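You operate a simulated robot arm through the tools that you are given. There is no shell and no other tool. Be economical: measure what you need, move in short steps, check, and stop when the job is done.

You are at the controls of a simulated robot arm. One attempt, no reset.

Task
Fit the strainer basket, latch its lid, shut its drain, then open the inlet and outlet valves.
Fine: the basket that the white valve card names.
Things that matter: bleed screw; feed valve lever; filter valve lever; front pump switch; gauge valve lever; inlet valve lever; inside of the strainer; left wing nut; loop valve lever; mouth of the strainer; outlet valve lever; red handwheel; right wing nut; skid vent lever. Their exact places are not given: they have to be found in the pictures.

It is judged by the outcome, as a careful person would: the job done as asked, and still so three seconds after it is handed in. It fails if anything else is knocked over, pushed out of place, dropped, spilled or broken. A push-on lid holds only when it is set on centred and level and pressed home; a screw cap is set on level and turned clockwise until tight.

Robot
A 7-joint arm with a two-finger parallel gripper on a trunk, on a base that drives. Base frame: it is fixed to the floor where the robot stands at the start and does not move with it; the origin is under the middle of the robot, x ahead of it, y to its left, z up. Units: m, degrees, N and s.
With the tool pointing down near the work surface it reaches from about 0.34 to 0.78 m from the robot's upright axis, wherever it stands. Its first joint turns from -166.0 to 166.0 degrees. Places, roughly: bleed screw [2.4, 0, 0.9]; feed valve lever [1.7, 0, 0.6]; filter valve lever [1.5, -0.1, 0.8]; front pump switch [1.2, -0.1, 0.5]; gauge valve lever [2.3, 0, 0.9]; inlet valve lever [1.6, 0, 1.3]; inside of the strainer [1.9, 0.1, 0.8]; left wing nut [1.5, 0, 0.9]; loop valve lever [1.9, 0, 1.4]; mouth of the strainer [1.9, 0.1, 1]; outlet valve lever [2.1, 0, 0.8]; red handwheel [1.7, -0.1, 1.1]; right wing nut [1.6, 0, 0.9]; skid vent lever [2.5, 0, 1.4]; strainer drain lever [1.9, 0, 0.8]; strainer latch [2, 0, 1]. Payload 3.91 kg.
The TCP is the grasp point between the finger pads, 0.03 m short of the fingertips. In the tool frame z runs along the fingers and y along their closing line. The gripper opens to 0.11 m. The fingers are 0.02 m wide and 0.01 m thick; the gripper's body (0.048 by 0.112 m) begins 0.055 m behind the TCP.
Orientation is told as [roll, pitch, yaw] about the base's x, y, z axes, in that order, counted from this pose: with the fingers straight down and closing along the base's y, the tool's x points along the base's -x, its y along +y and its z along -z.

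Tools
- The arm moves only by the tool move_arm. Its argument "increments" is one flat list of numbers, 6 for each row, row after row: the shift along the base's x, y, z in m, then the turn, a rotation vector about the base's x, y, z in degrees. In form: [dx, dy, dz, wx, wy, wz, dx, dy, dz, wx, wy, wz, ...]. A call has 1 to 12 rows; each row shifts and turns the commanded pose from where the row before left it. "gripper" is the closure, from 0 (fully open) to 1 (shut), set as the call begins (left out, the last holds). A row lasts 0.2 s, in which the tool goes at most 0.05 m and 8.6 degrees; a call with a longer step from one row to the next is refused whole, and so is a gripper value outside its range. A pose out of reach is approached as far as the arm can. The call stops where the force on the tool passes 50 N (or 10 N more than at its start, if that is more) or the arm is blocked; 0.2 s more then pass. The fingers move at their own pace (about 0.153 m/s each) and stop on an object; they squeeze with about 36 N. The grip force told is the motor's: it shows also when the fingers shut on nothing. Time passes only in rows, and 0.2 s behind the last, so rows that do not move let the fingers close. It gives the time, the measured TCP pose, the force on the tool (base axes), the opening and the grip force at its end, in the units of the frame above (readings bear some noise), with the torque about the TCP (base axes, N m) and any sound that the robot's microphone picked up.
- Cameras (640 x 400 px; columns grow to the right, rows downward): "scene" is now at [0.0061, 0.1262, 1.4787]; the picture's right is [-0.27, -0.96, 0.00], its down [-0.59, 0.16, -0.79] and it looks along [0.76, -0.21, -0.62] (base axes); focal length 279 px, centre (320, 200). "wrist" rides on the gripper at [0.077, 0.007, -0.114] in the tool frame; the picture's right is [-0.09, 1.00, 0.00], its down [-0.80, -0.07, -0.59] and it looks along [-0.59, -0.05, 0.80] (tool axes); focal length 270 px, centre (320, 200).
- capture(camera): a new picture of that camera. The clock stands still meanwhile.
- lift_body(by): slides the trunk up (or, below 0, down) by that many m; the arm and the scene camera ride with it, the base frame stays. It gives what a move gives, with no picture.
- roll_base(legs): drives the robot by 1 to 6 legs, each [ahead, turn to the left] in m and degrees, along the robot's own axes; the way and the turn of a leg run together, so that a leg with both is an arc; at most 1.5 m and 180 degrees a leg. The arm and the cameras ride along, it lands a little off, and it stops where it bumps. It gives what a move gives.
- aim_head(pan, tilt): turns the head with the scene camera to pan (to the left, within 155 degrees either way) and tilt (down, from -29 to 69), counted from straight ahead of the robot. It gives what a move gives.
- locate(camera, pixels): for up to 12 pixels [column, row] of the newest picture of that camera ("zoom" is the newest enlarged one), the place [x, y, z] in the base frame of the surface seen there, good to about 0.002 m. The clock stands still meanwhile.
- close_up(camera, box): a new picture of the part [left, top, right, bottom] of that camera's present view, enlarged. The clock stands still meanwhile.
- close_job(): hands the job in; it is judged then, once.

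Keep the steps short. Do not move on a guess: measure, check each grasp and each placing, and mend mistakes. In all there are 80 turns and 68 pictures (those below and enlarged ones count). Leave the gripper open and the arm clear of the work at the hand-in unless told otherwise, and finish with a single line.

The tools are called after "Emit:" by a JSON object that holds its "fn" and its "kwargs". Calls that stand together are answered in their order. move_arm: Moves the arm, as the interface text tells. Its arguments: {"type":"object","properties":{"increments":{"type":"array"},"gripper":{"type":"number"}},"required":["increments"]} The other tools are called the same way: lift_body (by) slides the trunk up or down; roll_base (legs) drives the base; aim_head (pan, tilt) turns the head that bears the scene camera; capture (camera) takes a picture; locate (camera, pixels) gives the place of the surface under pixels of a picture; close_up (camera, box) takes an enlarged picture of a part of a camera's view; close_job () hands the job in.

At the start:

```text
clock: 0.0
tool_pos: [0.3869, 0.03, 1.2191]
tool_rot: [0.1, 0.0, 0.1]
ft_force: [-0.8, 0.3, 0.1]
torque: [0.0, 0.0, -0.01]
opening: 0.1099
gripper_force: 0.2
trunk travel left (down, up): [-0.45, 0.16]
robot x, y, heading: [-0.0031, 0.0021, -0.0]
head pan, tilt: [-15.5, 38.1]
```

scene: 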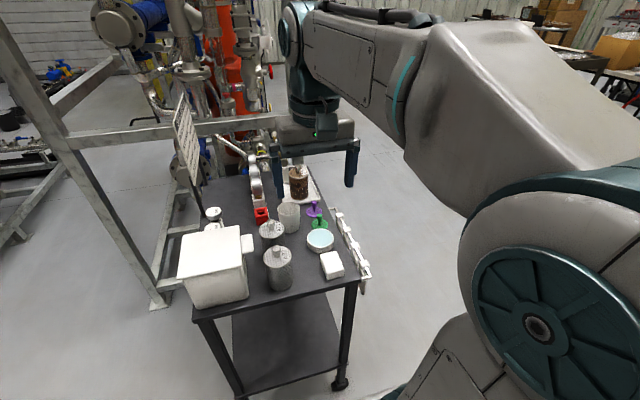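
wrist: 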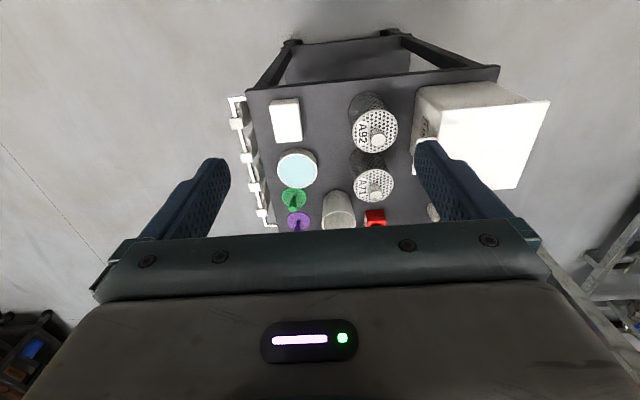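

I see a cart with two baskets (lids marked A92? and A21?) and a plant behind it. First I'll enlarge the views to read the card and the basket marks.

Emit:
{"fn": "close_up", "kwargs": {"camera": "scene", "box": [160, 80, 360, 300]}}

Emit:
{"fn": "close_up", "kwargs": {"camera": "wrist", "box": [220, 60, 560, 260]}}

Emit:
{"fn": "aim_head", "kwargs": {"pan": 0, "tilt": 12}}

Emit:
{"fn": "capture", "kwargs": {"camera": "scene"}}

```text
1.82 times, centred on (260, 190) of scene
```

zoom: 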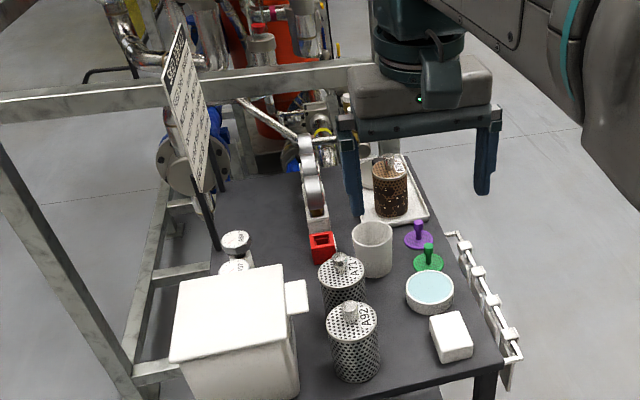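

```text
1.88 times, centred on (390, 160) of wrist
```

zoom: 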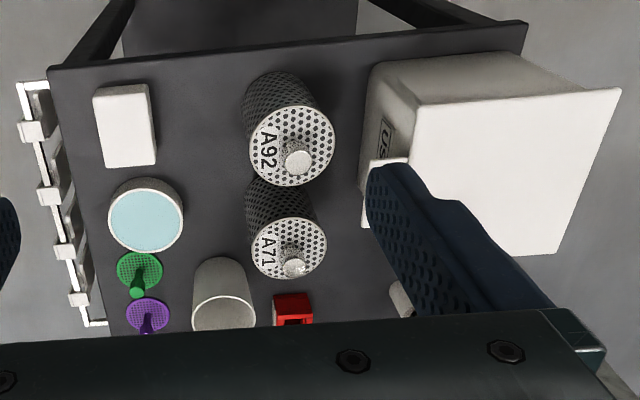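

```text
clock: 0.9
tool_pos: [0.3861, 0.0303, 1.2202]
tool_rot: [0.0, 0.0, 0.2]
ft_force: [0.0, -0.3, -0.2]
torque: [0.01, 0.02, 0.02]
opening: 0.1101
gripper_force: 0.0
trunk travel left (down, up): [-0.45, 0.16]
robot x, y, heading: [0.0024, -0.0015, -0.2]
head pan, tilt: [0.0, 12.0]
```

```text
63 pictures are left
```

scene: 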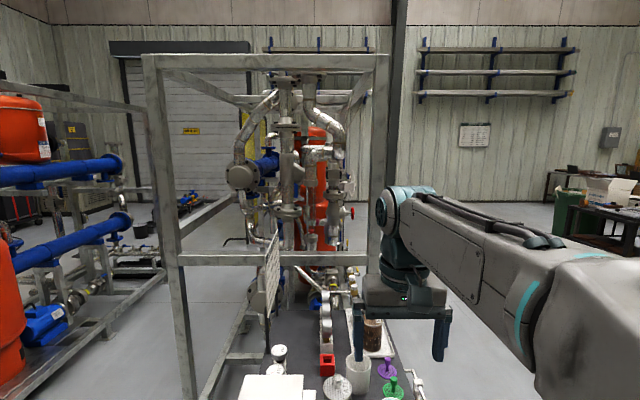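

Next I'll measure cart objects and skid parts in this view and look closer at the sign.

Emit:
{"fn": "locate", "kwargs": {"camera": "scene", "pixels": [[272, 275], [338, 383], [327, 365], [188, 380], [385, 260], [352, 213], [242, 177], [165, 70], [380, 65], [320, 200], [288, 180], [326, 320]]}}

Emit:
{"fn": "close_up", "kwargs": {"camera": "scene", "box": [220, 60, 400, 180]}}

Emit:
{"fn": "close_up", "kwargs": {"camera": "scene", "box": [220, 170, 400, 290]}}

Emit:
{"fn": "close_up", "kwargs": {"camera": "scene", "box": [220, 260, 440, 400]}}

```text
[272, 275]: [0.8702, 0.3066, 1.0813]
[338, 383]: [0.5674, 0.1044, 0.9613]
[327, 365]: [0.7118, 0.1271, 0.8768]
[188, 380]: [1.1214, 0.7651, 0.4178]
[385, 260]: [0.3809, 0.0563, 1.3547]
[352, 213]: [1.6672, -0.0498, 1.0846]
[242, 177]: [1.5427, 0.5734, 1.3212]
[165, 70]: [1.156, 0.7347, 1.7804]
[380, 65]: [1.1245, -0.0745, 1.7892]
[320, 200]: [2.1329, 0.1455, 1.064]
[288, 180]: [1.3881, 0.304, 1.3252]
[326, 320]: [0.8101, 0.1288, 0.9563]
```

```text
3.33 times, centred on (310, 120) of scene
```

zoom: 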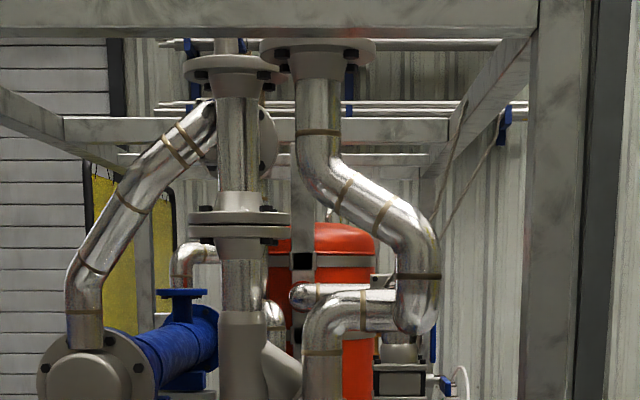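

```text
3.33 times, centred on (310, 230) of scene
```

zoom: 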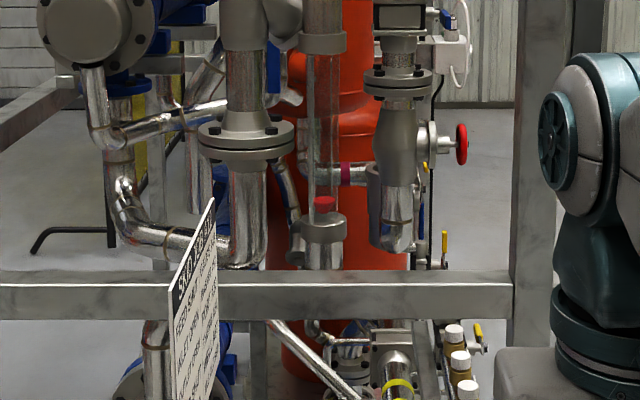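

```text
2.86 times, centred on (330, 330) of scene
```

zoom: 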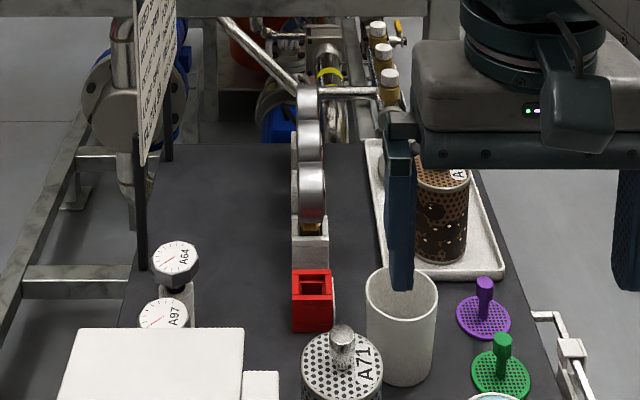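

The sign near (272,275) is oblique; I'll enlarge it more strongly, and also scan the right side of the skid for cards.

Emit:
{"fn": "close_up", "kwargs": {"camera": "scene", "box": [256, 228, 296, 318]}}

Emit:
{"fn": "close_up", "kwargs": {"camera": "scene", "box": [330, 160, 400, 300]}}

```text
4.44 times, centred on (276, 273) of scene
```

zoom: 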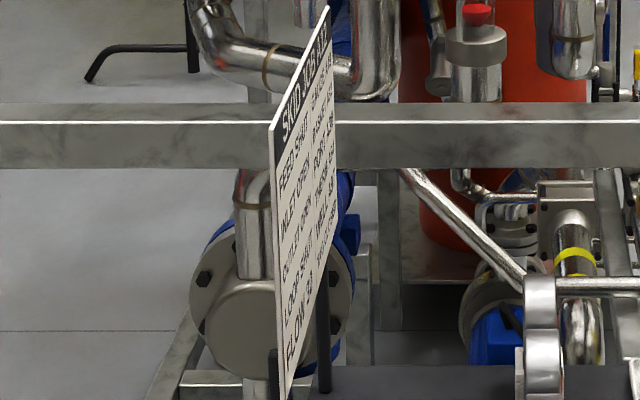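

```text
2.86 times, centred on (365, 230) of scene
```

zoom: 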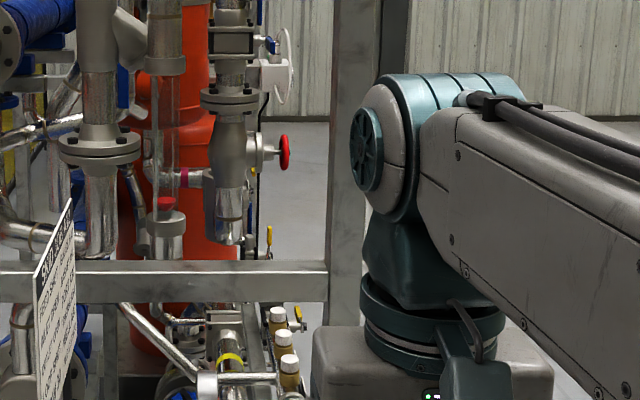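

The white card at (0.87,0.31) reads "SKID VALVES: FEED SHUT, INLET OPEN …" and faces −y. I'll drive to the right side to read it squarely and see the skid's right side.

Emit:
{"fn": "roll_base", "kwargs": {"legs": [[0, -90], [1.0, 0], [0, 90], [0.7, 0]]}}

Emit:
{"fn": "aim_head", "kwargs": {"pan": 85, "tilt": 15}}

Emit:
{"fn": "capture", "kwargs": {"camera": "scene"}}

```text
clock: 17.3
tool_pos: [1.0715, -0.9556, 1.2211]
tool_rot: [0.1, 0.0, 0.8]
ft_force: [0.0, 0.1, 0.1]
torque: [0.04, -0.01, 0.0]
opening: 0.1101
gripper_force: 0.0
trunk travel left (down, up): [-0.45, 0.16]
robot x, y, heading: [0.6866, -0.9912, 0.8]
head pan, tilt: [0.0, 12.0]
```

```text
clock: 18.9
tool_pos: [1.0727, -0.9561, 1.2213]
tool_rot: [0.0, 0.0, 0.7]
ft_force: [-0.5, -0.5, 0.9]
torque: [0.03, -0.03, 0.02]
opening: 0.1101
gripper_force: 0.1
trunk travel left (down, up): [-0.45, 0.16]
robot x, y, heading: [0.6873, -0.9896, 1.0]
head pan, tilt: [85.0, 15.0]
```

```text
57 pictures are left
```

scene: 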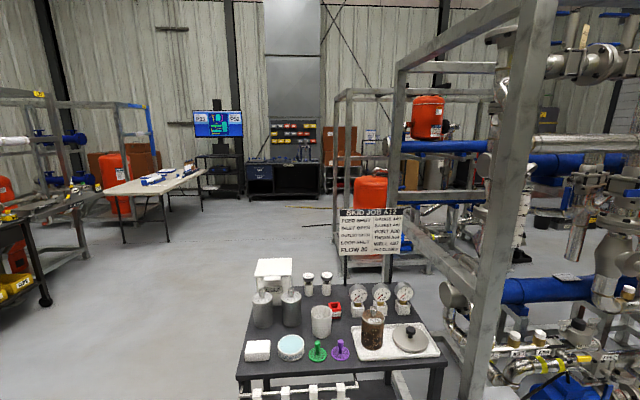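

Emit:
{"fn": "close_up", "kwargs": {"camera": "scene", "box": [330, 200, 410, 260]}}

Emit:
{"fn": "aim_head", "kwargs": {"pan": 50, "tilt": 15}}

Emit:
{"fn": "capture", "kwargs": {"camera": "scene"}}

```text
6.67 times, centred on (370, 230) of scene
```

zoom: 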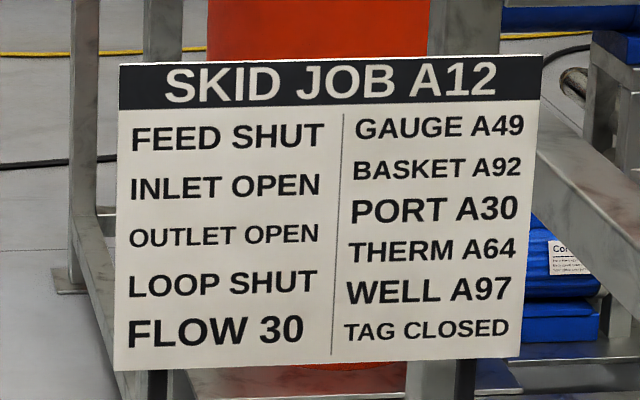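

```text
clock: 19.9
tool_pos: [1.0741, -0.956, 1.2214]
tool_rot: [0.0, 0.0, 0.8]
ft_force: [-0.7, 0.0, 0.2]
torque: [-0.02, -0.02, -0.03]
opening: 0.1099
gripper_force: 0.1
trunk travel left (down, up): [-0.45, 0.16]
robot x, y, heading: [0.6855, -0.9896, 0.9]
head pan, tilt: [50.0, 15.0]
```

```text
55 pictures are left
```

scene: 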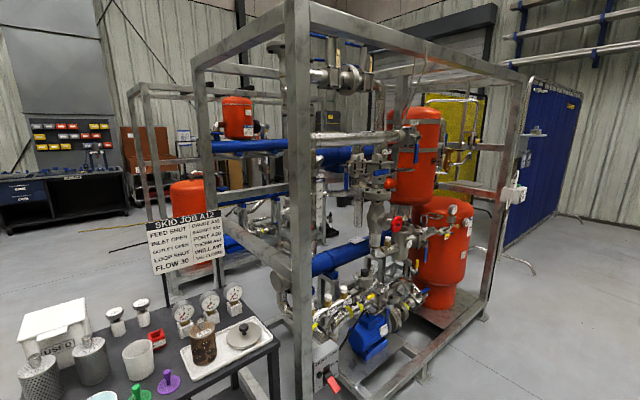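

The card names basket A92. Now I look closer at the strainer area from here.

Emit:
{"fn": "close_up", "kwargs": {"camera": "scene", "box": [310, 170, 490, 370]}}

Emit:
{"fn": "roll_base", "kwargs": {"legs": [[1.2, 0], [0, 90]]}}

Emit:
{"fn": "aim_head", "kwargs": {"pan": 10, "tilt": 30}}

Emit:
{"fn": "capture", "kwargs": {"camera": "scene"}}

```text
2.00 times, centred on (400, 270) of scene
```

zoom: 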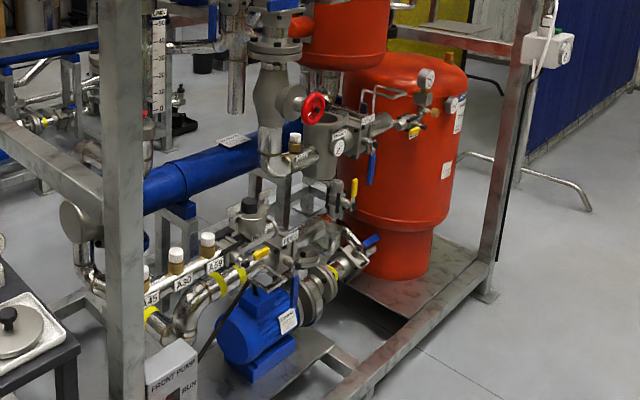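

```text
clock: 29.9
tool_pos: [1.8624, -0.5907, 1.2206]
tool_rot: [0.0, -0.1, 90.7]
ft_force: [-0.4, -1.1, 0.1]
torque: [0.03, -0.03, -0.02]
opening: 0.1101
gripper_force: 0.0
trunk travel left (down, up): [-0.45, 0.16]
robot x, y, heading: [1.8976, -0.9769, 90.4]
head pan, tilt: [50.0, 15.0]
```

```text
clock: 30.9
tool_pos: [1.8623, -0.5916, 1.2202]
tool_rot: [0.0, 0.0, 90.6]
ft_force: [-0.7, 0.1, 1.0]
torque: [0.01, -0.02, 0.0]
opening: 0.1099
gripper_force: 0.0
trunk travel left (down, up): [-0.45, 0.16]
robot x, y, heading: [1.8986, -0.9753, 90.6]
head pan, tilt: [10.0, 30.0]
```

```text
53 pictures are left
```

scene: 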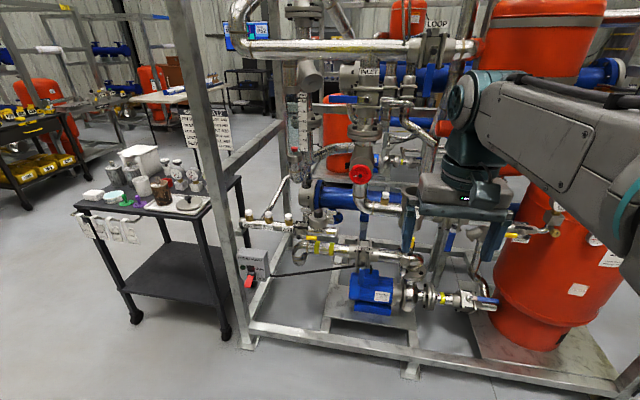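

The arm hides the strainer. I'll swing the arm 70° to the right at the same radius.

Emit:
{"fn": "move_arm", "kwargs": {"increments": [0.047, 0.001, 0, 0, 0, -7, 0.047, -0.005, 0, 0, 0, -7, 0.046, -0.01, 0, 0, 0, -7, 0.045, -0.016, 0, 0, 0, -7, 0.042, -0.021, 0, 0, 0, -7, 0.039, -0.026, 0, 0, 0, -7, 0.036, -0.03, 0, 0, 0, -7, 0.032, -0.035, 0, 0, 0, -7, 0.027, -0.038, 0, 0, 0, -7, 0.023, -0.042, 0, 0, 0, -7]}}

Emit:
{"fn": "aim_head", "kwargs": {"pan": 0, "tilt": 25}}

Emit:
{"fn": "capture", "kwargs": {"camera": "scene"}}

Emit:
{"fn": "close_up", "kwargs": {"camera": "scene", "box": [240, 90, 480, 240]}}

```text
clock: 33.1
tool_pos: [2.2475, -0.8158, 1.2218]
tool_rot: [0.0, -0.1, 20.6]
ft_force: [-0.2, -0.4, 0.9]
torque: [-0.02, 0.0, -0.04]
opening: 0.1099
gripper_force: 0.1
trunk travel left (down, up): [-0.45, 0.16]
robot x, y, heading: [1.8998, -0.9767, 90.6]
head pan, tilt: [10.0, 30.0]
```

```text
clock: 33.9
tool_pos: [2.2458, -0.8158, 1.2194]
tool_rot: [0.0, 0.0, 20.7]
ft_force: [0.4, 0.6, 0.1]
torque: [0.01, -0.01, 0.01]
opening: 0.1101
gripper_force: 0.0
trunk travel left (down, up): [-0.45, 0.16]
robot x, y, heading: [1.8976, -0.9764, 90.9]
head pan, tilt: [0.0, 25.0]
```

```text
52 pictures are left
```

scene: 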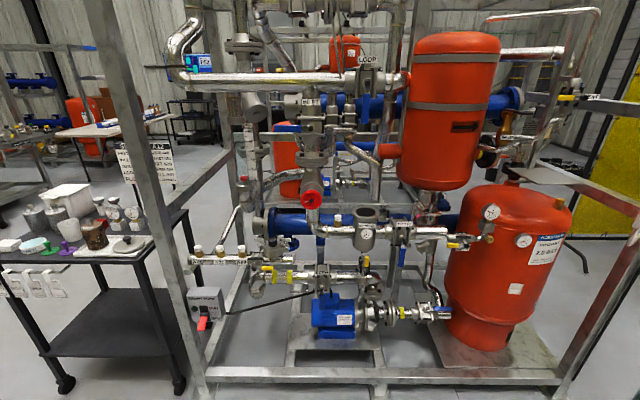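

```text
2.67 times, centred on (360, 165) of scene
```

zoom: 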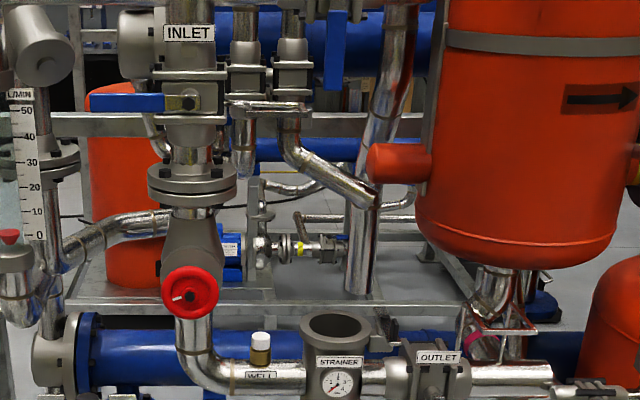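

Emit:
{"fn": "close_up", "kwargs": {"camera": "scene", "box": [310, 190, 470, 290]}}

Emit:
{"fn": "close_up", "kwargs": {"camera": "scene", "box": [0, 170, 180, 290]}}

Emit:
{"fn": "locate", "kwargs": {"camera": "scene", "pixels": [[128, 238], [45, 218], [367, 206], [352, 210], [381, 210], [366, 221], [273, 128], [300, 128], [366, 232], [400, 232], [368, 265]]}}

```text
4.00 times, centred on (390, 240) of scene
```

zoom: 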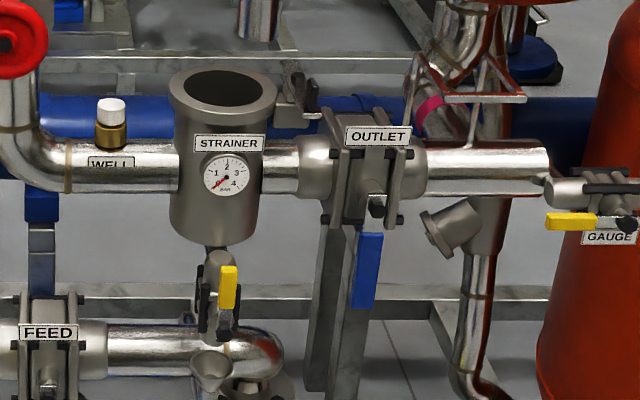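

```text
3.33 times, centred on (90, 230) of scene
```

zoom: 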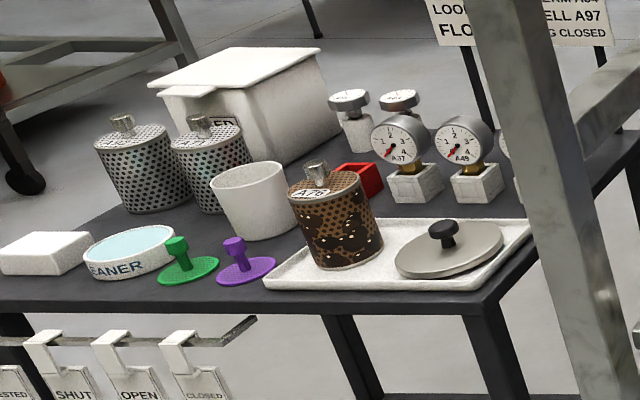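

```text
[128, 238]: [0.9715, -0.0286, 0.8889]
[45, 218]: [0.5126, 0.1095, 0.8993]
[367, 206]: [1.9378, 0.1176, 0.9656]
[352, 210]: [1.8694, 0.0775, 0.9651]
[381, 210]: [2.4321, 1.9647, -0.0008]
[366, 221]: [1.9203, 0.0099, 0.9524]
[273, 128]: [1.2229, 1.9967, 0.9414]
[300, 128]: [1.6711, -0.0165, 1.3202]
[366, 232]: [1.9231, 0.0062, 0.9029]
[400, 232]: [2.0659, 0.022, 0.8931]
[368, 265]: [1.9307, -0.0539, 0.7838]
```

The strainer mouth is open at about (1.93,0.09,0.965); its lid (black knob) is on the tray at the cart, the drain lever is vertical (open), outlet lever down (shut), inlet lever horizontal (shut). I drive back to the cart's side to fetch the basket.

Emit:
{"fn": "roll_base", "kwargs": {"legs": [[0, 89.5], [1.18, 0], [0, -90], [0.38, 0]]}}

Emit:
{"fn": "aim_head", "kwargs": {"pan": 0, "tilt": 45}}

Emit:
{"fn": "capture", "kwargs": {"camera": "scene"}}

```text
clock: 49.4
tool_pos: [1.0562, -0.4355, 1.2209]
tool_rot: [0.0, 0.0, 21.6]
ft_force: [-0.2, -0.2, -1.0]
torque: [0.03, 0.0, 0.01]
opening: 0.1101
gripper_force: 0.0
trunk travel left (down, up): [-0.45, 0.16]
robot x, y, heading: [0.709, -0.6038, 91.5]
head pan, tilt: [0.0, 25.0]
```

```text
clock: 50.3
tool_pos: [1.0563, -0.4361, 1.222]
tool_rot: [0.0, 0.0, 21.5]
ft_force: [-0.5, 0.9, 0.9]
torque: [0.02, 0.01, -0.01]
opening: 0.1098
gripper_force: 0.0
trunk travel left (down, up): [-0.45, 0.16]
robot x, y, heading: [0.712, -0.6022, 91.5]
head pan, tilt: [0.0, 45.0]
```

```text
48 pictures are left
```

scene: 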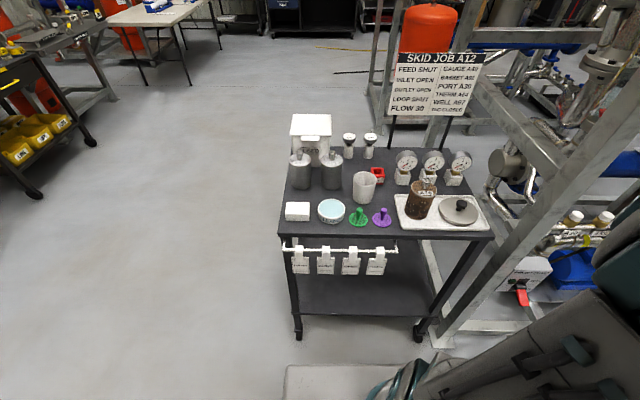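

Emit:
{"fn": "close_up", "kwargs": {"camera": "scene", "box": [280, 130, 400, 205]}}

Emit:
{"fn": "locate", "kwargs": {"camera": "zoom", "pixels": [[107, 135], [107, 150], [70, 200], [145, 200], [107, 290], [270, 135], [240, 190], [305, 190], [265, 300]]}}

Emit:
{"fn": "close_up", "kwargs": {"camera": "scene", "box": [390, 170, 500, 240]}}

Emit:
{"fn": "locate", "kwargs": {"camera": "zoom", "pixels": [[408, 190], [300, 230], [510, 235], [402, 290], [402, 180], [408, 205], [60, 310], [560, 310]]}}

```text
5.33 times, centred on (340, 168) of scene
```

zoom: 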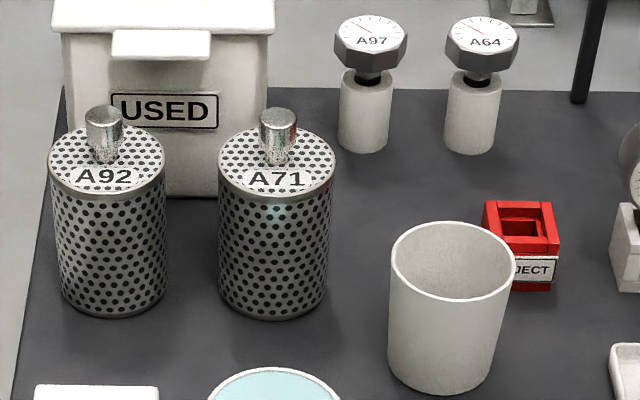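

```text
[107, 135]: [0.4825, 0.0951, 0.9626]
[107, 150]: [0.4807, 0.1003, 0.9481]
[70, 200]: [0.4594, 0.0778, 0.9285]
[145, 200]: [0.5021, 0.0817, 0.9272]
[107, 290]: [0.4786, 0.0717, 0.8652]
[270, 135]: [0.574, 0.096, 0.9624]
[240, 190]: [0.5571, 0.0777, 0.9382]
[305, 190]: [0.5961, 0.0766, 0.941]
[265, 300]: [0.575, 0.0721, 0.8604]
```

```text
5.71 times, centred on (445, 205) of scene
```

zoom: 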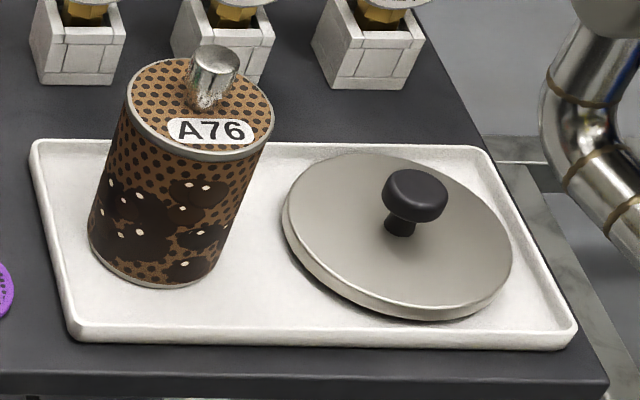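

```text
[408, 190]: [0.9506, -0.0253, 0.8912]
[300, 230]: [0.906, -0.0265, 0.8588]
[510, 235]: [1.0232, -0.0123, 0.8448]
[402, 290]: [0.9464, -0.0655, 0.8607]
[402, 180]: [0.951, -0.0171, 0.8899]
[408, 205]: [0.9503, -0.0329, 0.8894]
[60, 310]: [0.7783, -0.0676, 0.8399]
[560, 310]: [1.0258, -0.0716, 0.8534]
```

A92 stands at about (0.481,0.105), top at z≈0.946, knob to ~0.975. I'll check the bin's clearance, the base front's place and the cart's lower edge before closing in.

Emit:
{"fn": "locate", "kwargs": {"camera": "scene", "pixels": [[330, 366], [298, 338], [420, 340], [311, 138], [311, 116], [311, 134], [300, 158], [322, 158], [330, 138], [312, 145], [340, 236], [360, 246]]}}

```text
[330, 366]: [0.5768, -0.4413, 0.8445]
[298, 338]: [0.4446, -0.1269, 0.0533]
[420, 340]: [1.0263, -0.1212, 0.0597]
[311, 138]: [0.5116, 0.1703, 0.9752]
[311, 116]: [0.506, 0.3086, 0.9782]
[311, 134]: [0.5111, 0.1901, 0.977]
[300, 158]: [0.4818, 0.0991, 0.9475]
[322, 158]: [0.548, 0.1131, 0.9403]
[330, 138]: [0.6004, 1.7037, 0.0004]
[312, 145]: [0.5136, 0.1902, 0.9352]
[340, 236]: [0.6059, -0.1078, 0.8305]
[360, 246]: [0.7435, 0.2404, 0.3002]
```

The path is clear. I drive 0.1 m closer, then swing the arm over to face the cart, keeping its height.

Emit:
{"fn": "roll_base", "kwargs": {"legs": [[0.1, 0]]}}

Emit:
{"fn": "move_arm", "kwargs": {"increments": [-0.023, 0.041, 0, 0, 0, 5.7, -0.0275, 0.0375, 0, 0, 0, 5.7, -0.032, 0.034, 0, 0, 0, 5.7, -0.036, 0.03, 0, 0, 0, 5.7, -0.039, 0.025, 0, 0, 0, 5.7, -0.042, 0.02, 0, 0, 0, 5.7, -0.044, 0.015, 0, 0, 0, 5.7, -0.0457, 0.0095, 0, 0, 0, 5.7, -0.0465, 0.004, 0, 0, 0, 5.7, -0.0466, -0.002, 0, 0, 0, 5.7, -0.046, -0.0075, 0, 0, 0, 5.7, -0.045, -0.013, 0, 0, 0, 5.7], "gripper": 0.5}}

```text
clock: 51.4
tool_pos: [1.0548, -0.3355, 1.2205]
tool_rot: [0.0, 0.1, 21.4]
ft_force: [0.1, 1.0, 0.1]
torque: [0.0, -0.01, 0.01]
opening: 0.1102
gripper_force: 0.1
trunk travel left (down, up): [-0.45, 0.16]
robot x, y, heading: [0.7048, -0.5033, 91.2]
head pan, tilt: [0.0, 45.0]
```

```text
clock: 54.0
tool_pos: [0.5775, -0.142, 1.2202]
tool_rot: [0.0, 0.0, 89.9]
ft_force: [-0.3, 0.0, 0.0]
torque: [0.01, 0.0, 0.03]
opening: 0.0552
gripper_force: 0.1
trunk travel left (down, up): [-0.45, 0.16]
robot x, y, heading: [0.7058, -0.5018, 91.2]
head pan, tilt: [0.0, 45.0]
```

Next I move above the A92 knob and down to z≈1.06, then look with both cameras.

Emit:
{"fn": "move_arm", "kwargs": {"increments": [-0.016, 0.0412, 0, 0, 0, 0, -0.016, 0.0412, 0, 0, 0, 0, -0.016, 0.0412, 0, 0, 0, 0, -0.016, 0.0412, 0, 0, 0, 0, -0.016, 0.0412, 0, 0, 0, 0, -0.016, 0.0412, 0, 0, 0, 0, 0, 0, -0.04, 0, 0, 0, 0, 0, -0.04, 0, 0, 0, 0, 0, -0.04, 0, 0, 0, 0, 0, -0.04, 0, 0, 0]}}

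Emit:
{"fn": "capture", "kwargs": {"camera": "wrist"}}

Emit:
{"fn": "capture", "kwargs": {"camera": "scene"}}

```text
clock: 56.2
tool_pos: [0.4863, 0.1018, 1.0617]
tool_rot: [-0.1, 0.0, 89.9]
ft_force: [0.3, 1.2, -0.3]
torque: [0.01, -0.01, 0.0]
opening: 0.0549
gripper_force: 0.0
trunk travel left (down, up): [-0.45, 0.16]
robot x, y, heading: [0.7036, -0.5022, 91.4]
head pan, tilt: [0.0, 45.0]
```

```text
45 pictures are left
```

wrist: 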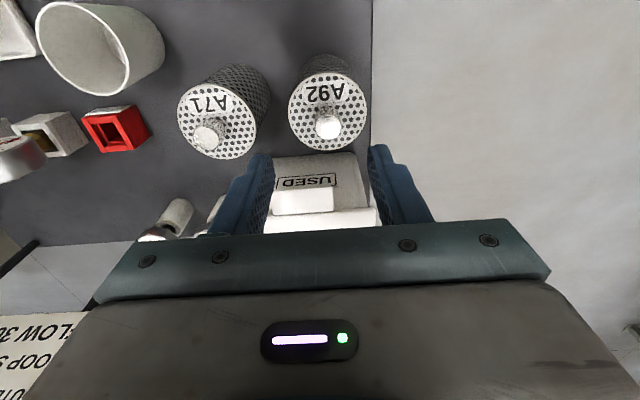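

```text
44 pictures are left
```

scene: 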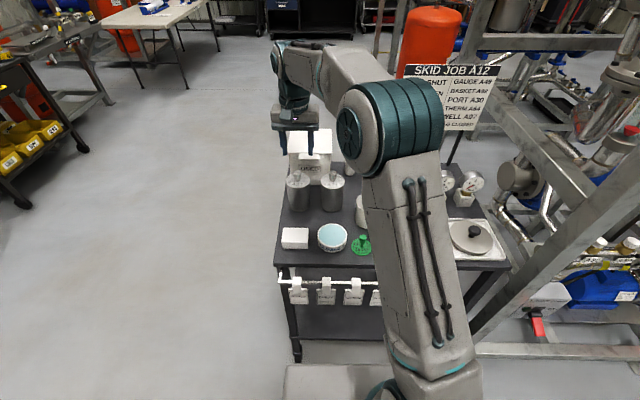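

Emit:
{"fn": "locate", "kwargs": {"camera": "wrist", "pixels": [[328, 126], [318, 122], [338, 122], [328, 112], [328, 136], [328, 150], [300, 115], [290, 110], [365, 105]]}}

Emit:
{"fn": "close_up", "kwargs": {"camera": "wrist", "box": [240, 40, 400, 240]}}

```text
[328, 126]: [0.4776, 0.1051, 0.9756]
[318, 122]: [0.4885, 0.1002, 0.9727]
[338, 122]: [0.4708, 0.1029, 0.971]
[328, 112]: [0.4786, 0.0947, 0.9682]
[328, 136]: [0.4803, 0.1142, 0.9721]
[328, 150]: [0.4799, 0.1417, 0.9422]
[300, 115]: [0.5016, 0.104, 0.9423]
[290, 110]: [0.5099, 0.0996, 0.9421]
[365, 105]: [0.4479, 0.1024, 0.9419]
```

```text
2.00 times, centred on (320, 140) of wrist
```

zoom: 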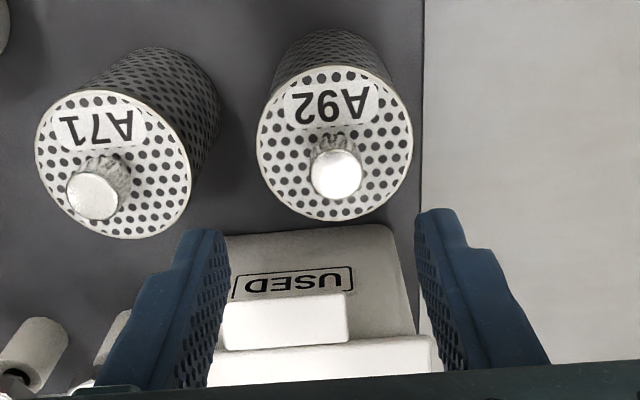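

Knob centre is (0.4795,0.105), top z 0.975, basket top 0.942. I lower so fingertips end at z≈0.948 and close.

Emit:
{"fn": "move_arm", "kwargs": {"increments": [-0.0068, 0.003, -0.02, 0, 0, 0, 0, 0, -0.03, 0, 0, 0, 0, 0, -0.033, 0, 0, 0]}}

Emit:
{"fn": "move_arm", "kwargs": {"increments": [0, 0, 0, 0, 0, 0, 0, 0, 0, 0, 0, 0, 0, 0, 0, 0, 0, 0], "gripper": 1}}

Emit:
{"fn": "move_arm", "kwargs": {"increments": [0, 0, 0.02, 0, 0, 0, 0, 0, 0.03, 0, 0, 0, 0, 0, 0.04, 0, 0, 0, 0, 0, 0.04, 0, 0, 0]}}

Emit:
{"fn": "capture", "kwargs": {"camera": "wrist"}}

```text
clock: 57.0
tool_pos: [0.4787, 0.1067, 0.9781]
tool_rot: [0.0, 0.1, 89.7]
ft_force: [-0.5, -1.0, -0.5]
torque: [0.0, -0.02, 0.01]
opening: 0.0548
gripper_force: 0.0
trunk travel left (down, up): [-0.45, 0.16]
robot x, y, heading: [0.7054, -0.5062, 91.2]
head pan, tilt: [0.0, 45.0]
```

```text
clock: 57.8
tool_pos: [0.4781, 0.1071, 0.9783]
tool_rot: [0.1, 0.0, 89.8]
ft_force: [-0.3, 0.1, -0.2]
torque: [-0.01, 0.03, 0.01]
opening: 0.0208
gripper_force: 35.8
trunk travel left (down, up): [-0.45, 0.16]
robot x, y, heading: [0.7118, -0.5041, 91.4]
head pan, tilt: [0.0, 45.0]
```

```text
clock: 58.8
tool_pos: [0.4807, 0.106, 1.1105]
tool_rot: [0.1, 0.0, 89.8]
ft_force: [-0.4, 0.7, -0.8]
torque: [0.0, -0.01, 0.01]
opening: 0.0206
gripper_force: 35.8
trunk travel left (down, up): [-0.45, 0.16]
robot x, y, heading: [0.7069, -0.5004, 91.6]
head pan, tilt: [0.0, 45.0]
```

```text
42 pictures are left
```

wrist: 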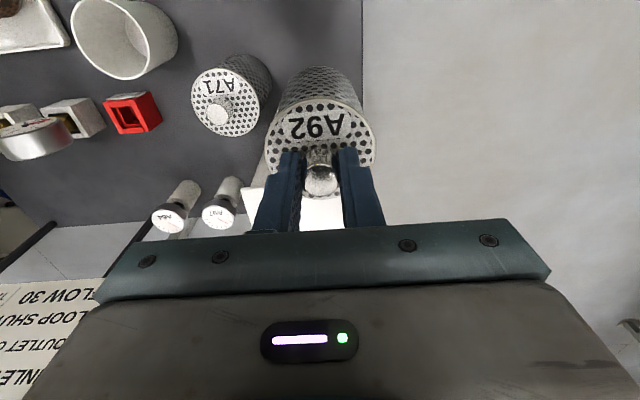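

A92 is held (opening 0.0206, lifted, level). I raise and retract it to in front of the robot, then drive back and round to the strainer.

Emit:
{"fn": "move_arm", "kwargs": {"increments": [0, 0, 0.045, 0, 0, 0, 0, 0, 0.045, 0, 0, 0, 0, 0, 0.045, 0, 0, 0, 0.032, -0.029, 0, 0, 0, 0, 0.032, -0.029, 0, 0, 0, 0, 0.032, -0.029, 0, 0, 0, 0, 0.032, -0.029, 0, 0, 0, 0, 0.032, -0.029, 0, 0, 0, 0, 0.032, -0.029, 0, 0, 0, 0, 0.032, -0.029, 0, 0, 0, 0]}}

Emit:
{"fn": "roll_base", "kwargs": {"legs": [[-0.47, 0], [0, -91], [1.2, 0], [0, 90]]}}

Emit:
{"fn": "aim_head", "kwargs": {"pan": -5, "tilt": 30}}

Emit:
{"fn": "capture", "kwargs": {"camera": "scene"}}

```text
clock: 61.0
tool_pos: [0.7043, -0.0984, 1.232]
tool_rot: [0.0, 0.0, 90.0]
ft_force: [-0.3, 0.4, -1.4]
torque: [0.01, 0.01, -0.02]
opening: 0.0204
gripper_force: 36.1
out of reach, approached as far as the arm can: row 3
trunk travel left (down, up): [-0.45, 0.16]
robot x, y, heading: [0.7063, -0.5014, 91.5]
head pan, tilt: [0.0, 45.0]
```

```text
clock: 77.2
tool_pos: [1.9298, -0.5514, 1.2301]
tool_rot: [-0.1, 0.0, 88.7]
ft_force: [-0.1, -0.4, -0.7]
torque: [0.0, -0.04, 0.01]
opening: 0.0204
gripper_force: 35.9
trunk travel left (down, up): [-0.45, 0.16]
robot x, y, heading: [1.9284, -0.9583, 90.3]
head pan, tilt: [0.0, 45.0]
```

```text
clock: 78.0
tool_pos: [1.9302, -0.5503, 1.231]
tool_rot: [0.0, 0.0, 88.7]
ft_force: [0.1, -0.3, -0.7]
torque: [0.0, -0.06, 0.0]
opening: 0.0203
gripper_force: 35.7
trunk travel left (down, up): [-0.45, 0.16]
robot x, y, heading: [1.9239, -0.95, 89.9]
head pan, tilt: [-5.0, 30.0]
```

```text
41 pictures are left
```

scene: 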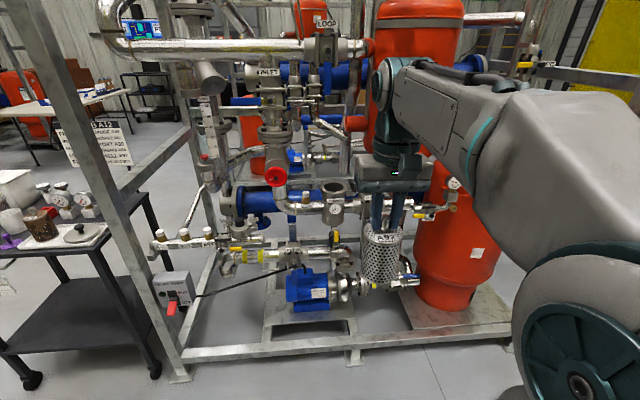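

The mouth shows at (335,188). I measure the mouth ring and the things around and above it.

Emit:
{"fn": "close_up", "kwargs": {"camera": "scene", "box": [290, 160, 390, 225]}}

Emit:
{"fn": "locate", "kwargs": {"camera": "scene", "pixels": [[260, 48], [350, 47], [325, 20], [325, 60], [300, 100], [272, 110], [345, 120], [370, 30], [310, 88], [283, 90], [328, 90], [350, 150]]}}

```text
6.15 times, centred on (340, 192) of scene
```

zoom: 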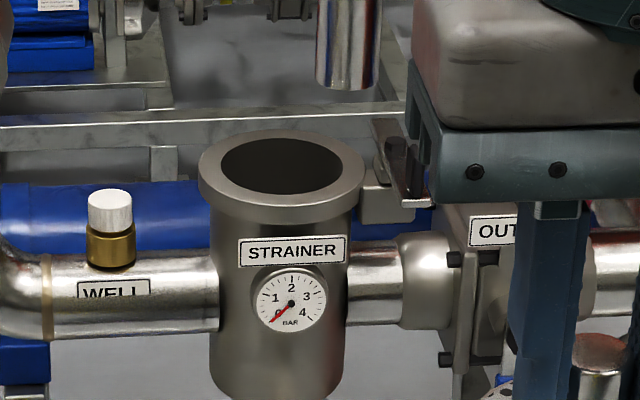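

```text
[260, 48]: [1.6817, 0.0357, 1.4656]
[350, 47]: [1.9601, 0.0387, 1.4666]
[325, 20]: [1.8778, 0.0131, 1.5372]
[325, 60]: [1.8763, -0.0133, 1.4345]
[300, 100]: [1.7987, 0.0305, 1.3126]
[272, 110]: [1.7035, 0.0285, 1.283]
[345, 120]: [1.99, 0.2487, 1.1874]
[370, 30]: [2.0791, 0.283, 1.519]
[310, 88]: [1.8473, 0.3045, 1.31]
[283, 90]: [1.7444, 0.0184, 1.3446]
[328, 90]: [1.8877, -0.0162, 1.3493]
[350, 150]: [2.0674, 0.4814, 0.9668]
```

An overhead pipe runs at z≈1.43–1.50, y≈0.07 right above the strainer, so a vertical hand won't fit: I'll need a tilted grip. First measure the mouth ring and latch from this enlarged picture, plus the latch.

Emit:
{"fn": "locate", "kwargs": {"camera": "zoom", "pixels": [[208, 170], [356, 170], [285, 200], [285, 134], [275, 195], [395, 145], [415, 195], [388, 200], [288, 160], [340, 190], [230, 190], [290, 305]]}}

Emit:
{"fn": "close_up", "kwargs": {"camera": "scene", "box": [320, 165, 380, 205]}}

Emit:
{"fn": "close_up", "kwargs": {"camera": "scene", "box": [230, 20, 390, 180]}}

```text
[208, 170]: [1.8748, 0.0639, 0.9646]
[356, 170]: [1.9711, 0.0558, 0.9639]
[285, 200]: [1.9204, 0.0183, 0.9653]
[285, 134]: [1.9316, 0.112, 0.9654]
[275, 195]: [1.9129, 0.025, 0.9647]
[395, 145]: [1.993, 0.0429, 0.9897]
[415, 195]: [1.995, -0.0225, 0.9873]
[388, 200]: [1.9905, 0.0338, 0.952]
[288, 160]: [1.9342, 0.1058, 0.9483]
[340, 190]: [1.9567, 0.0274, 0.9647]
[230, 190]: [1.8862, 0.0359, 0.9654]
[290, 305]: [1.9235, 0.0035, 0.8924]
```

```text
10.00 times, centred on (350, 185) of scene
```

zoom: 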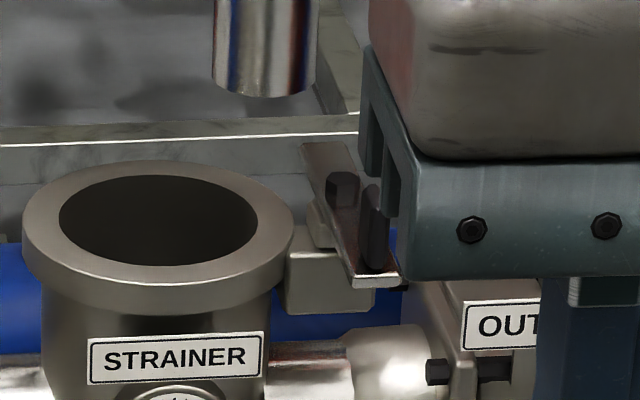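

```text
2.50 times, centred on (310, 100) of scene
```

zoom: 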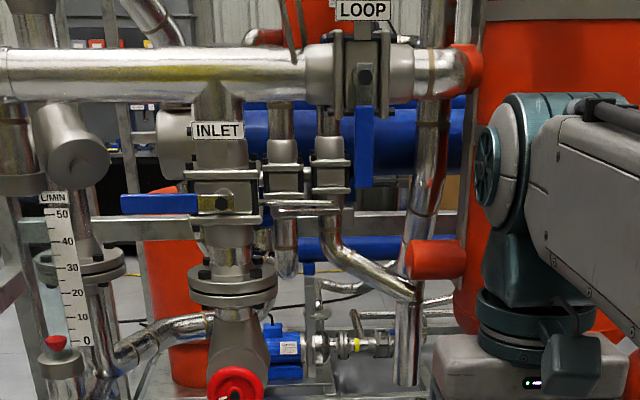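

Mouth centre ≈(1.9245,0.0655), rim z 0.965, outer radius ≈0.053, inner ≈0.039. I'll take the basket back to its spot, set it down and regrip its knob with the hand tilted 45°, so the wrist stays in front of the overhead pipe and loop lever.

Emit:
{"fn": "roll_base", "kwargs": {"legs": [[0, 90], [1.22, 0], [0, -90], [0.45, 0]]}}

```text
clock: 94.1
tool_pos: [0.7279, -0.0837, 1.23]
tool_rot: [0.0, 0.0, 87.3]
ft_force: [-0.2, 0.2, -0.6]
torque: [-0.01, 0.0, 0.01]
opening: 0.0207
gripper_force: 36.1
trunk travel left (down, up): [-0.45, 0.16]
robot x, y, heading: [0.715, -0.4889, 88.9]
head pan, tilt: [-5.0, 30.0]
```

Emit:
{"fn": "move_arm", "kwargs": {"increments": [-0.031, 0.0237, -0.01, 0, 0, 0.34, -0.031, 0.0237, -0.01, 0, 0, 0.34, -0.031, 0.0237, -0.01, 0, 0, 0.34, -0.031, 0.0237, -0.015, 0, 0, 0.34, -0.031, 0.0237, -0.015, 0, 0, 0.34, -0.031, 0.0237, -0.015, 0, 0, 0.34, -0.031, 0.0237, -0.015, 0, 0, 0.34, -0.031, 0.0237, -0.02, 0, 0, 0.34, 0, 0, -0.04, 0, 0, 0, 0, 0, -0.04, 0, 0, 0]}}

Emit:
{"fn": "capture", "kwargs": {"camera": "wrist"}}

```text
clock: 96.3
tool_pos: [0.4769, 0.1054, 1.0414]
tool_rot: [0.0, 0.1, 90.0]
ft_force: [0.1, -0.5, -1.2]
torque: [-0.01, -0.01, 0.02]
opening: 0.0205
gripper_force: 36.3
trunk travel left (down, up): [-0.45, 0.16]
robot x, y, heading: [0.7148, -0.4885, 88.9]
head pan, tilt: [-5.0, 30.0]
```

```text
37 pictures are left
```

wrist: 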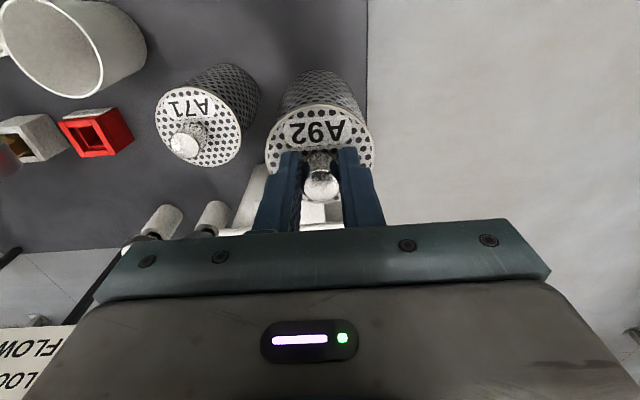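

Clear to set down. I lower to z≈0.979, where it stood before, watching for contact.

Emit:
{"fn": "move_arm", "kwargs": {"increments": [0.001, 0, -0.03, 0, 0, 0, 0, 0, -0.024, 0, 0, 0, 0, 0, -0.005, 0, 0, 0, 0, 0, -0.004, 0, 0, 0]}}

Emit:
{"fn": "move_arm", "kwargs": {"increments": [0, 0, 0, 0, 0, 0, 0, 0, 0, 0, 0, 0, 0, 0, 0.02, 0, 0, 0, 0, 0, 0.04, 0, 0, 0, 0, -0.03, 0.02, 0, 0, 0, 0, -0.045, 0, 0, 0, 0], "gripper": 0.5}}

```text
clock: 97.3
tool_pos: [0.4798, 0.1055, 0.9783]
tool_rot: [0.0, 0.0, 90.1]
ft_force: [0.4, 0.6, -0.9]
torque: [-0.02, -0.01, 0.0]
opening: 0.0205
gripper_force: 35.6
trunk travel left (down, up): [-0.45, 0.16]
robot x, y, heading: [0.7139, -0.4888, 89.1]
head pan, tilt: [-5.0, 30.0]
```

```text
clock: 98.7
tool_pos: [0.4794, 0.0292, 1.0579]
tool_rot: [-0.1, 0.0, 90.0]
ft_force: [0.4, -0.2, -1.0]
torque: [-0.01, -0.02, 0.01]
opening: 0.055
gripper_force: 0.0
trunk travel left (down, up): [-0.45, 0.16]
robot x, y, heading: [0.7148, -0.4885, 89.1]
head pan, tilt: [-5.0, 30.0]
```

Now tilt the hand 45° and check where the knob is.

Emit:
{"fn": "move_arm", "kwargs": {"increments": [0, -0.005, 0, 7.5, 0, 0, 0, -0.005, 0, 7.5, 0, 0, 0, -0.005, 0, 7.5, 0, 0, 0, -0.005, 0, 7.5, 0, 0, 0, -0.005, 0, 7.5, 0, 0, 0, -0.005, 0, 7.5, 0, 0]}}

Emit:
{"fn": "capture", "kwargs": {"camera": "wrist"}}

```text
clock: 100.1
tool_pos: [0.4812, 0.0005, 1.057]
tool_rot: [0.1, -45.0, 90.0]
ft_force: [-0.4, -0.1, 0.0]
torque: [0.02, -0.01, 0.02]
opening: 0.0551
gripper_force: 0.1
trunk travel left (down, up): [-0.45, 0.16]
robot x, y, heading: [0.7129, -0.4868, 88.9]
head pan, tilt: [-5.0, 30.0]
```

```text
36 pictures are left
```

wrist: 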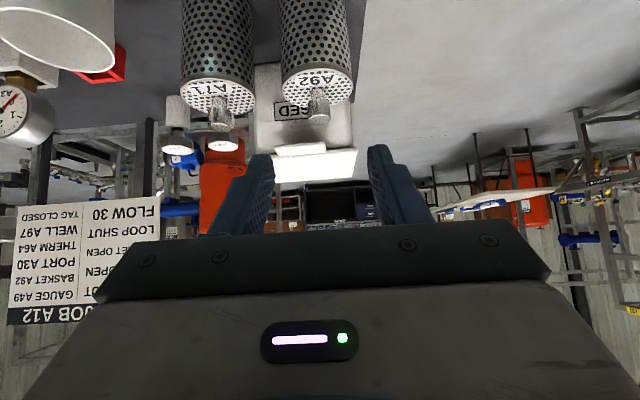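

Emit:
{"fn": "locate", "kwargs": {"camera": "wrist", "pixels": [[318, 100], [311, 105], [327, 105], [318, 115], [318, 94], [318, 80], [318, 62]]}}

```text
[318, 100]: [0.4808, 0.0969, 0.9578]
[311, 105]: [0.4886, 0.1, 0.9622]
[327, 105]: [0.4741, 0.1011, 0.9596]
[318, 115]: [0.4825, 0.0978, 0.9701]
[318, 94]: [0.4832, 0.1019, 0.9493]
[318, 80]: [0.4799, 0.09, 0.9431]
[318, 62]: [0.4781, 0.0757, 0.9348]
```

The knob axis is (0.481,0.1065), z 0.943–0.974. I slide in along the tilted tool to (0.481,0.0925,0.975) and close.

Emit:
{"fn": "move_arm", "kwargs": {"increments": [0, 0.033, -0.029, 0, 0, 0, 0, 0.033, -0.029, 0, 0, 0, 0, 0.026, -0.0235, 0, 0, 0]}}

Emit:
{"fn": "move_arm", "kwargs": {"increments": [0, 0, 0, 0, 0, 0, 0, 0, 0, 0, 0, 0, 0, 0, 0, 0, 0, 0], "gripper": 1}}

Emit:
{"fn": "move_arm", "kwargs": {"increments": [0, 0, 0.02, 0, 0, 0, 0, 0, 0.03, 0, 0, 0, 0, 0, 0.04, 0, 0, 0]}}

Emit:
{"fn": "capture", "kwargs": {"camera": "wrist"}}

```text
clock: 100.9
tool_pos: [0.4805, 0.0927, 0.9744]
tool_rot: [0.0, -45.1, 90.0]
ft_force: [-0.2, -0.2, 0.0]
torque: [0.02, 0.0, 0.03]
opening: 0.0549
gripper_force: 0.1
trunk travel left (down, up): [-0.45, 0.16]
robot x, y, heading: [0.7179, -0.4908, 89.2]
head pan, tilt: [-5.0, 30.0]
```

```text
clock: 101.7
tool_pos: [0.4813, 0.0928, 0.9767]
tool_rot: [0.1, -45.0, 90.0]
ft_force: [0.1, 1.3, 1.3]
torque: [0.09, 0.09, -0.03]
opening: 0.0204
gripper_force: 36.0
trunk travel left (down, up): [-0.45, 0.16]
robot x, y, heading: [0.7166, -0.4888, 88.9]
head pan, tilt: [-5.0, 30.0]
```

```text
clock: 102.5
tool_pos: [0.4807, 0.0927, 1.0664]
tool_rot: [0.0, -44.9, 89.9]
ft_force: [-0.9, 0.8, -1.2]
torque: [-0.03, -0.03, -0.02]
opening: 0.0205
gripper_force: 35.8
trunk travel left (down, up): [-0.45, 0.16]
robot x, y, heading: [0.716, -0.4862, 88.9]
head pan, tilt: [-5.0, 30.0]
```

```text
35 pictures are left
```

wrist: 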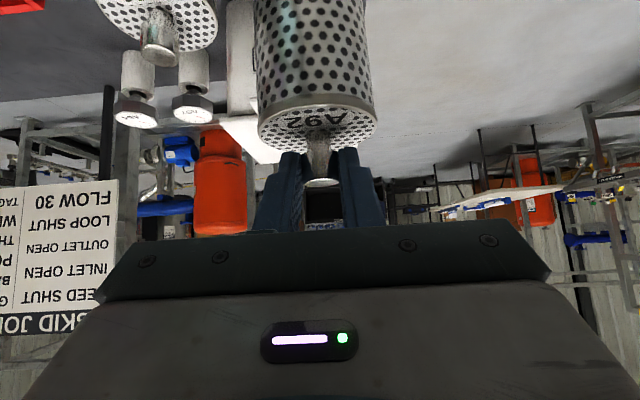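

Good grip, basket upright. Raise, retract and drive back to the strainer.

Emit:
{"fn": "move_arm", "kwargs": {"increments": [0, -0.01, 0.045, 0, 0, 0, 0, -0.01, 0.045, 0, 0, 0, 0.029, -0.022, 0.006, 0, 0, 0, 0.029, -0.022, 0.006, 0, 0, 0, 0.029, -0.022, 0.006, 0, 0, 0, 0.029, -0.022, 0.006, 0, 0, 0, 0.029, -0.022, 0.006, 0, 0, 0, 0.029, -0.022, 0.006, 0, 0, 0, 0.029, -0.022, 0.006, 0, 0, 0, 0.029, -0.022, 0.006, 0, 0, 0]}}

Emit:
{"fn": "roll_base", "kwargs": {"legs": [[-0.47, 0], [0, -89.5], [1.21, 0], [0, 90]]}}

```text
clock: 104.7
tool_pos: [0.7107, -0.0986, 1.1989]
tool_rot: [-0.4, -43.9, 90.6]
ft_force: [1.1, 0.3, -0.8]
torque: [-0.01, 0.0, 0.01]
opening: 0.0204
gripper_force: 35.6
trunk travel left (down, up): [-0.45, 0.16]
robot x, y, heading: [0.7166, -0.4893, 88.7]
head pan, tilt: [-5.0, 30.0]
```

```text
clock: 120.8
tool_pos: [1.8931, -0.5854, 1.1986]
tool_rot: [-0.3, -44.0, 89.9]
ft_force: [0.4, 0.0, -2.0]
torque: [-0.05, 0.02, 0.0]
opening: 0.0206
gripper_force: 35.7
trunk travel left (down, up): [-0.45, 0.16]
robot x, y, heading: [1.8907, -0.9751, 88.6]
head pan, tilt: [-5.0, 30.0]
```

I drive 0.35 m ahead, correct the small tilt error, and look.

Emit:
{"fn": "roll_base", "kwargs": {"legs": [[0.35, 0]]}}

Emit:
{"fn": "move_arm", "kwargs": {"increments": [0.015, 0.03, -0.005, 1, 0, 0.4, 0.015, 0.03, -0.005, 0, 0, 0]}}

Emit:
{"fn": "capture", "kwargs": {"camera": "scene"}}

```text
clock: 123.0
tool_pos: [1.9054, -0.2325, 1.1985]
tool_rot: [-0.3, -43.8, 89.6]
ft_force: [0.8, -0.1, -0.9]
torque: [0.01, -0.01, 0.0]
opening: 0.0204
gripper_force: 36.0
trunk travel left (down, up): [-0.45, 0.16]
robot x, y, heading: [1.9041, -0.6237, 88.1]
head pan, tilt: [-5.0, 30.0]
```

```text
clock: 123.6
tool_pos: [1.9361, -0.171, 1.1866]
tool_rot: [-0.3, -44.8, 90.1]
ft_force: [0.7, -0.8, -1.4]
torque: [-0.02, -0.01, 0.03]
opening: 0.0206
gripper_force: 36.3
trunk travel left (down, up): [-0.45, 0.16]
robot x, y, heading: [1.9015, -0.6211, 88.2]
head pan, tilt: [-5.0, 30.0]
```

```text
34 pictures are left
```

scene: 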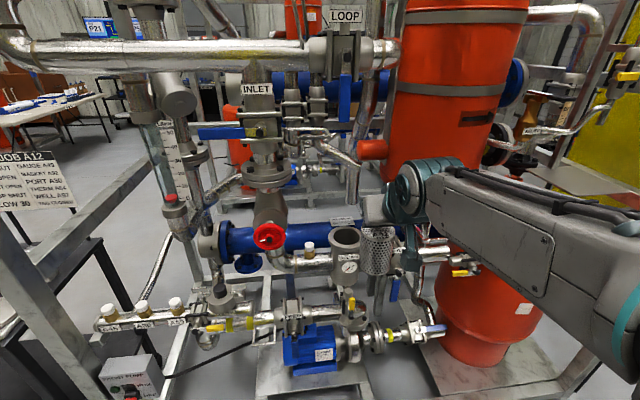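

Close view of mouth and basket to measure both more exactly.

Emit:
{"fn": "close_up", "kwargs": {"camera": "scene", "box": [310, 215, 406, 275]}}

Emit:
{"fn": "locate", "kwargs": {"camera": "zoom", "pixels": [[138, 125], [322, 112], [230, 175], [225, 75], [195, 168], [280, 160], [155, 150], [350, 310], [525, 310], [435, 400], [350, 80]]}}

```text
6.67 times, centred on (358, 245) of scene
```

zoom: 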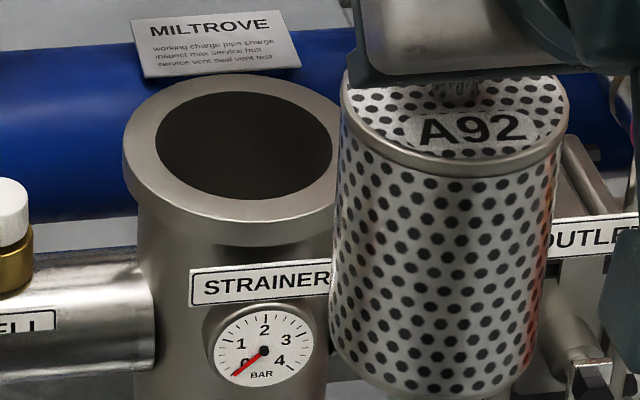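

```text
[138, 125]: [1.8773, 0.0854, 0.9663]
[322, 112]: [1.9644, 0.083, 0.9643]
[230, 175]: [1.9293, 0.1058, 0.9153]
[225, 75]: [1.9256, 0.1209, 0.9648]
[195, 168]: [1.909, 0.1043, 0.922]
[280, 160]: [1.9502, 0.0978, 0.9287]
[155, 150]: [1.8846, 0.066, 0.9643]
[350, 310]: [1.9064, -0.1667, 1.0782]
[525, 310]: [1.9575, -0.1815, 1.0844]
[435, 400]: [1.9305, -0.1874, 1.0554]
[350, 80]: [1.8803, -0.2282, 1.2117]
```

Emit:
{"fn": "locate", "kwargs": {"camera": "zoom", "pixels": [[127, 135], [130, 155], [240, 218], [240, 205], [230, 203], [153, 140], [338, 130], [338, 145], [245, 88], [250, 77], [160, 115], [320, 185]]}}

```text
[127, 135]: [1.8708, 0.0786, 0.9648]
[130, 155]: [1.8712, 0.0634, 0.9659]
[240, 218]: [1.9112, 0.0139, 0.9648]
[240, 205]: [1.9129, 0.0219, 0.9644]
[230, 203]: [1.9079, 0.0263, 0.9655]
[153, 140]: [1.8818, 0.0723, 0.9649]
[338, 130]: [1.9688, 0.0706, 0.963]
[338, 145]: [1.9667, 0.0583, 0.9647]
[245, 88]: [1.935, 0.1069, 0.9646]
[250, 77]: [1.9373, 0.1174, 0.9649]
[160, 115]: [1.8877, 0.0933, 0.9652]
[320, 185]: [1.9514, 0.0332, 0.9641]
```

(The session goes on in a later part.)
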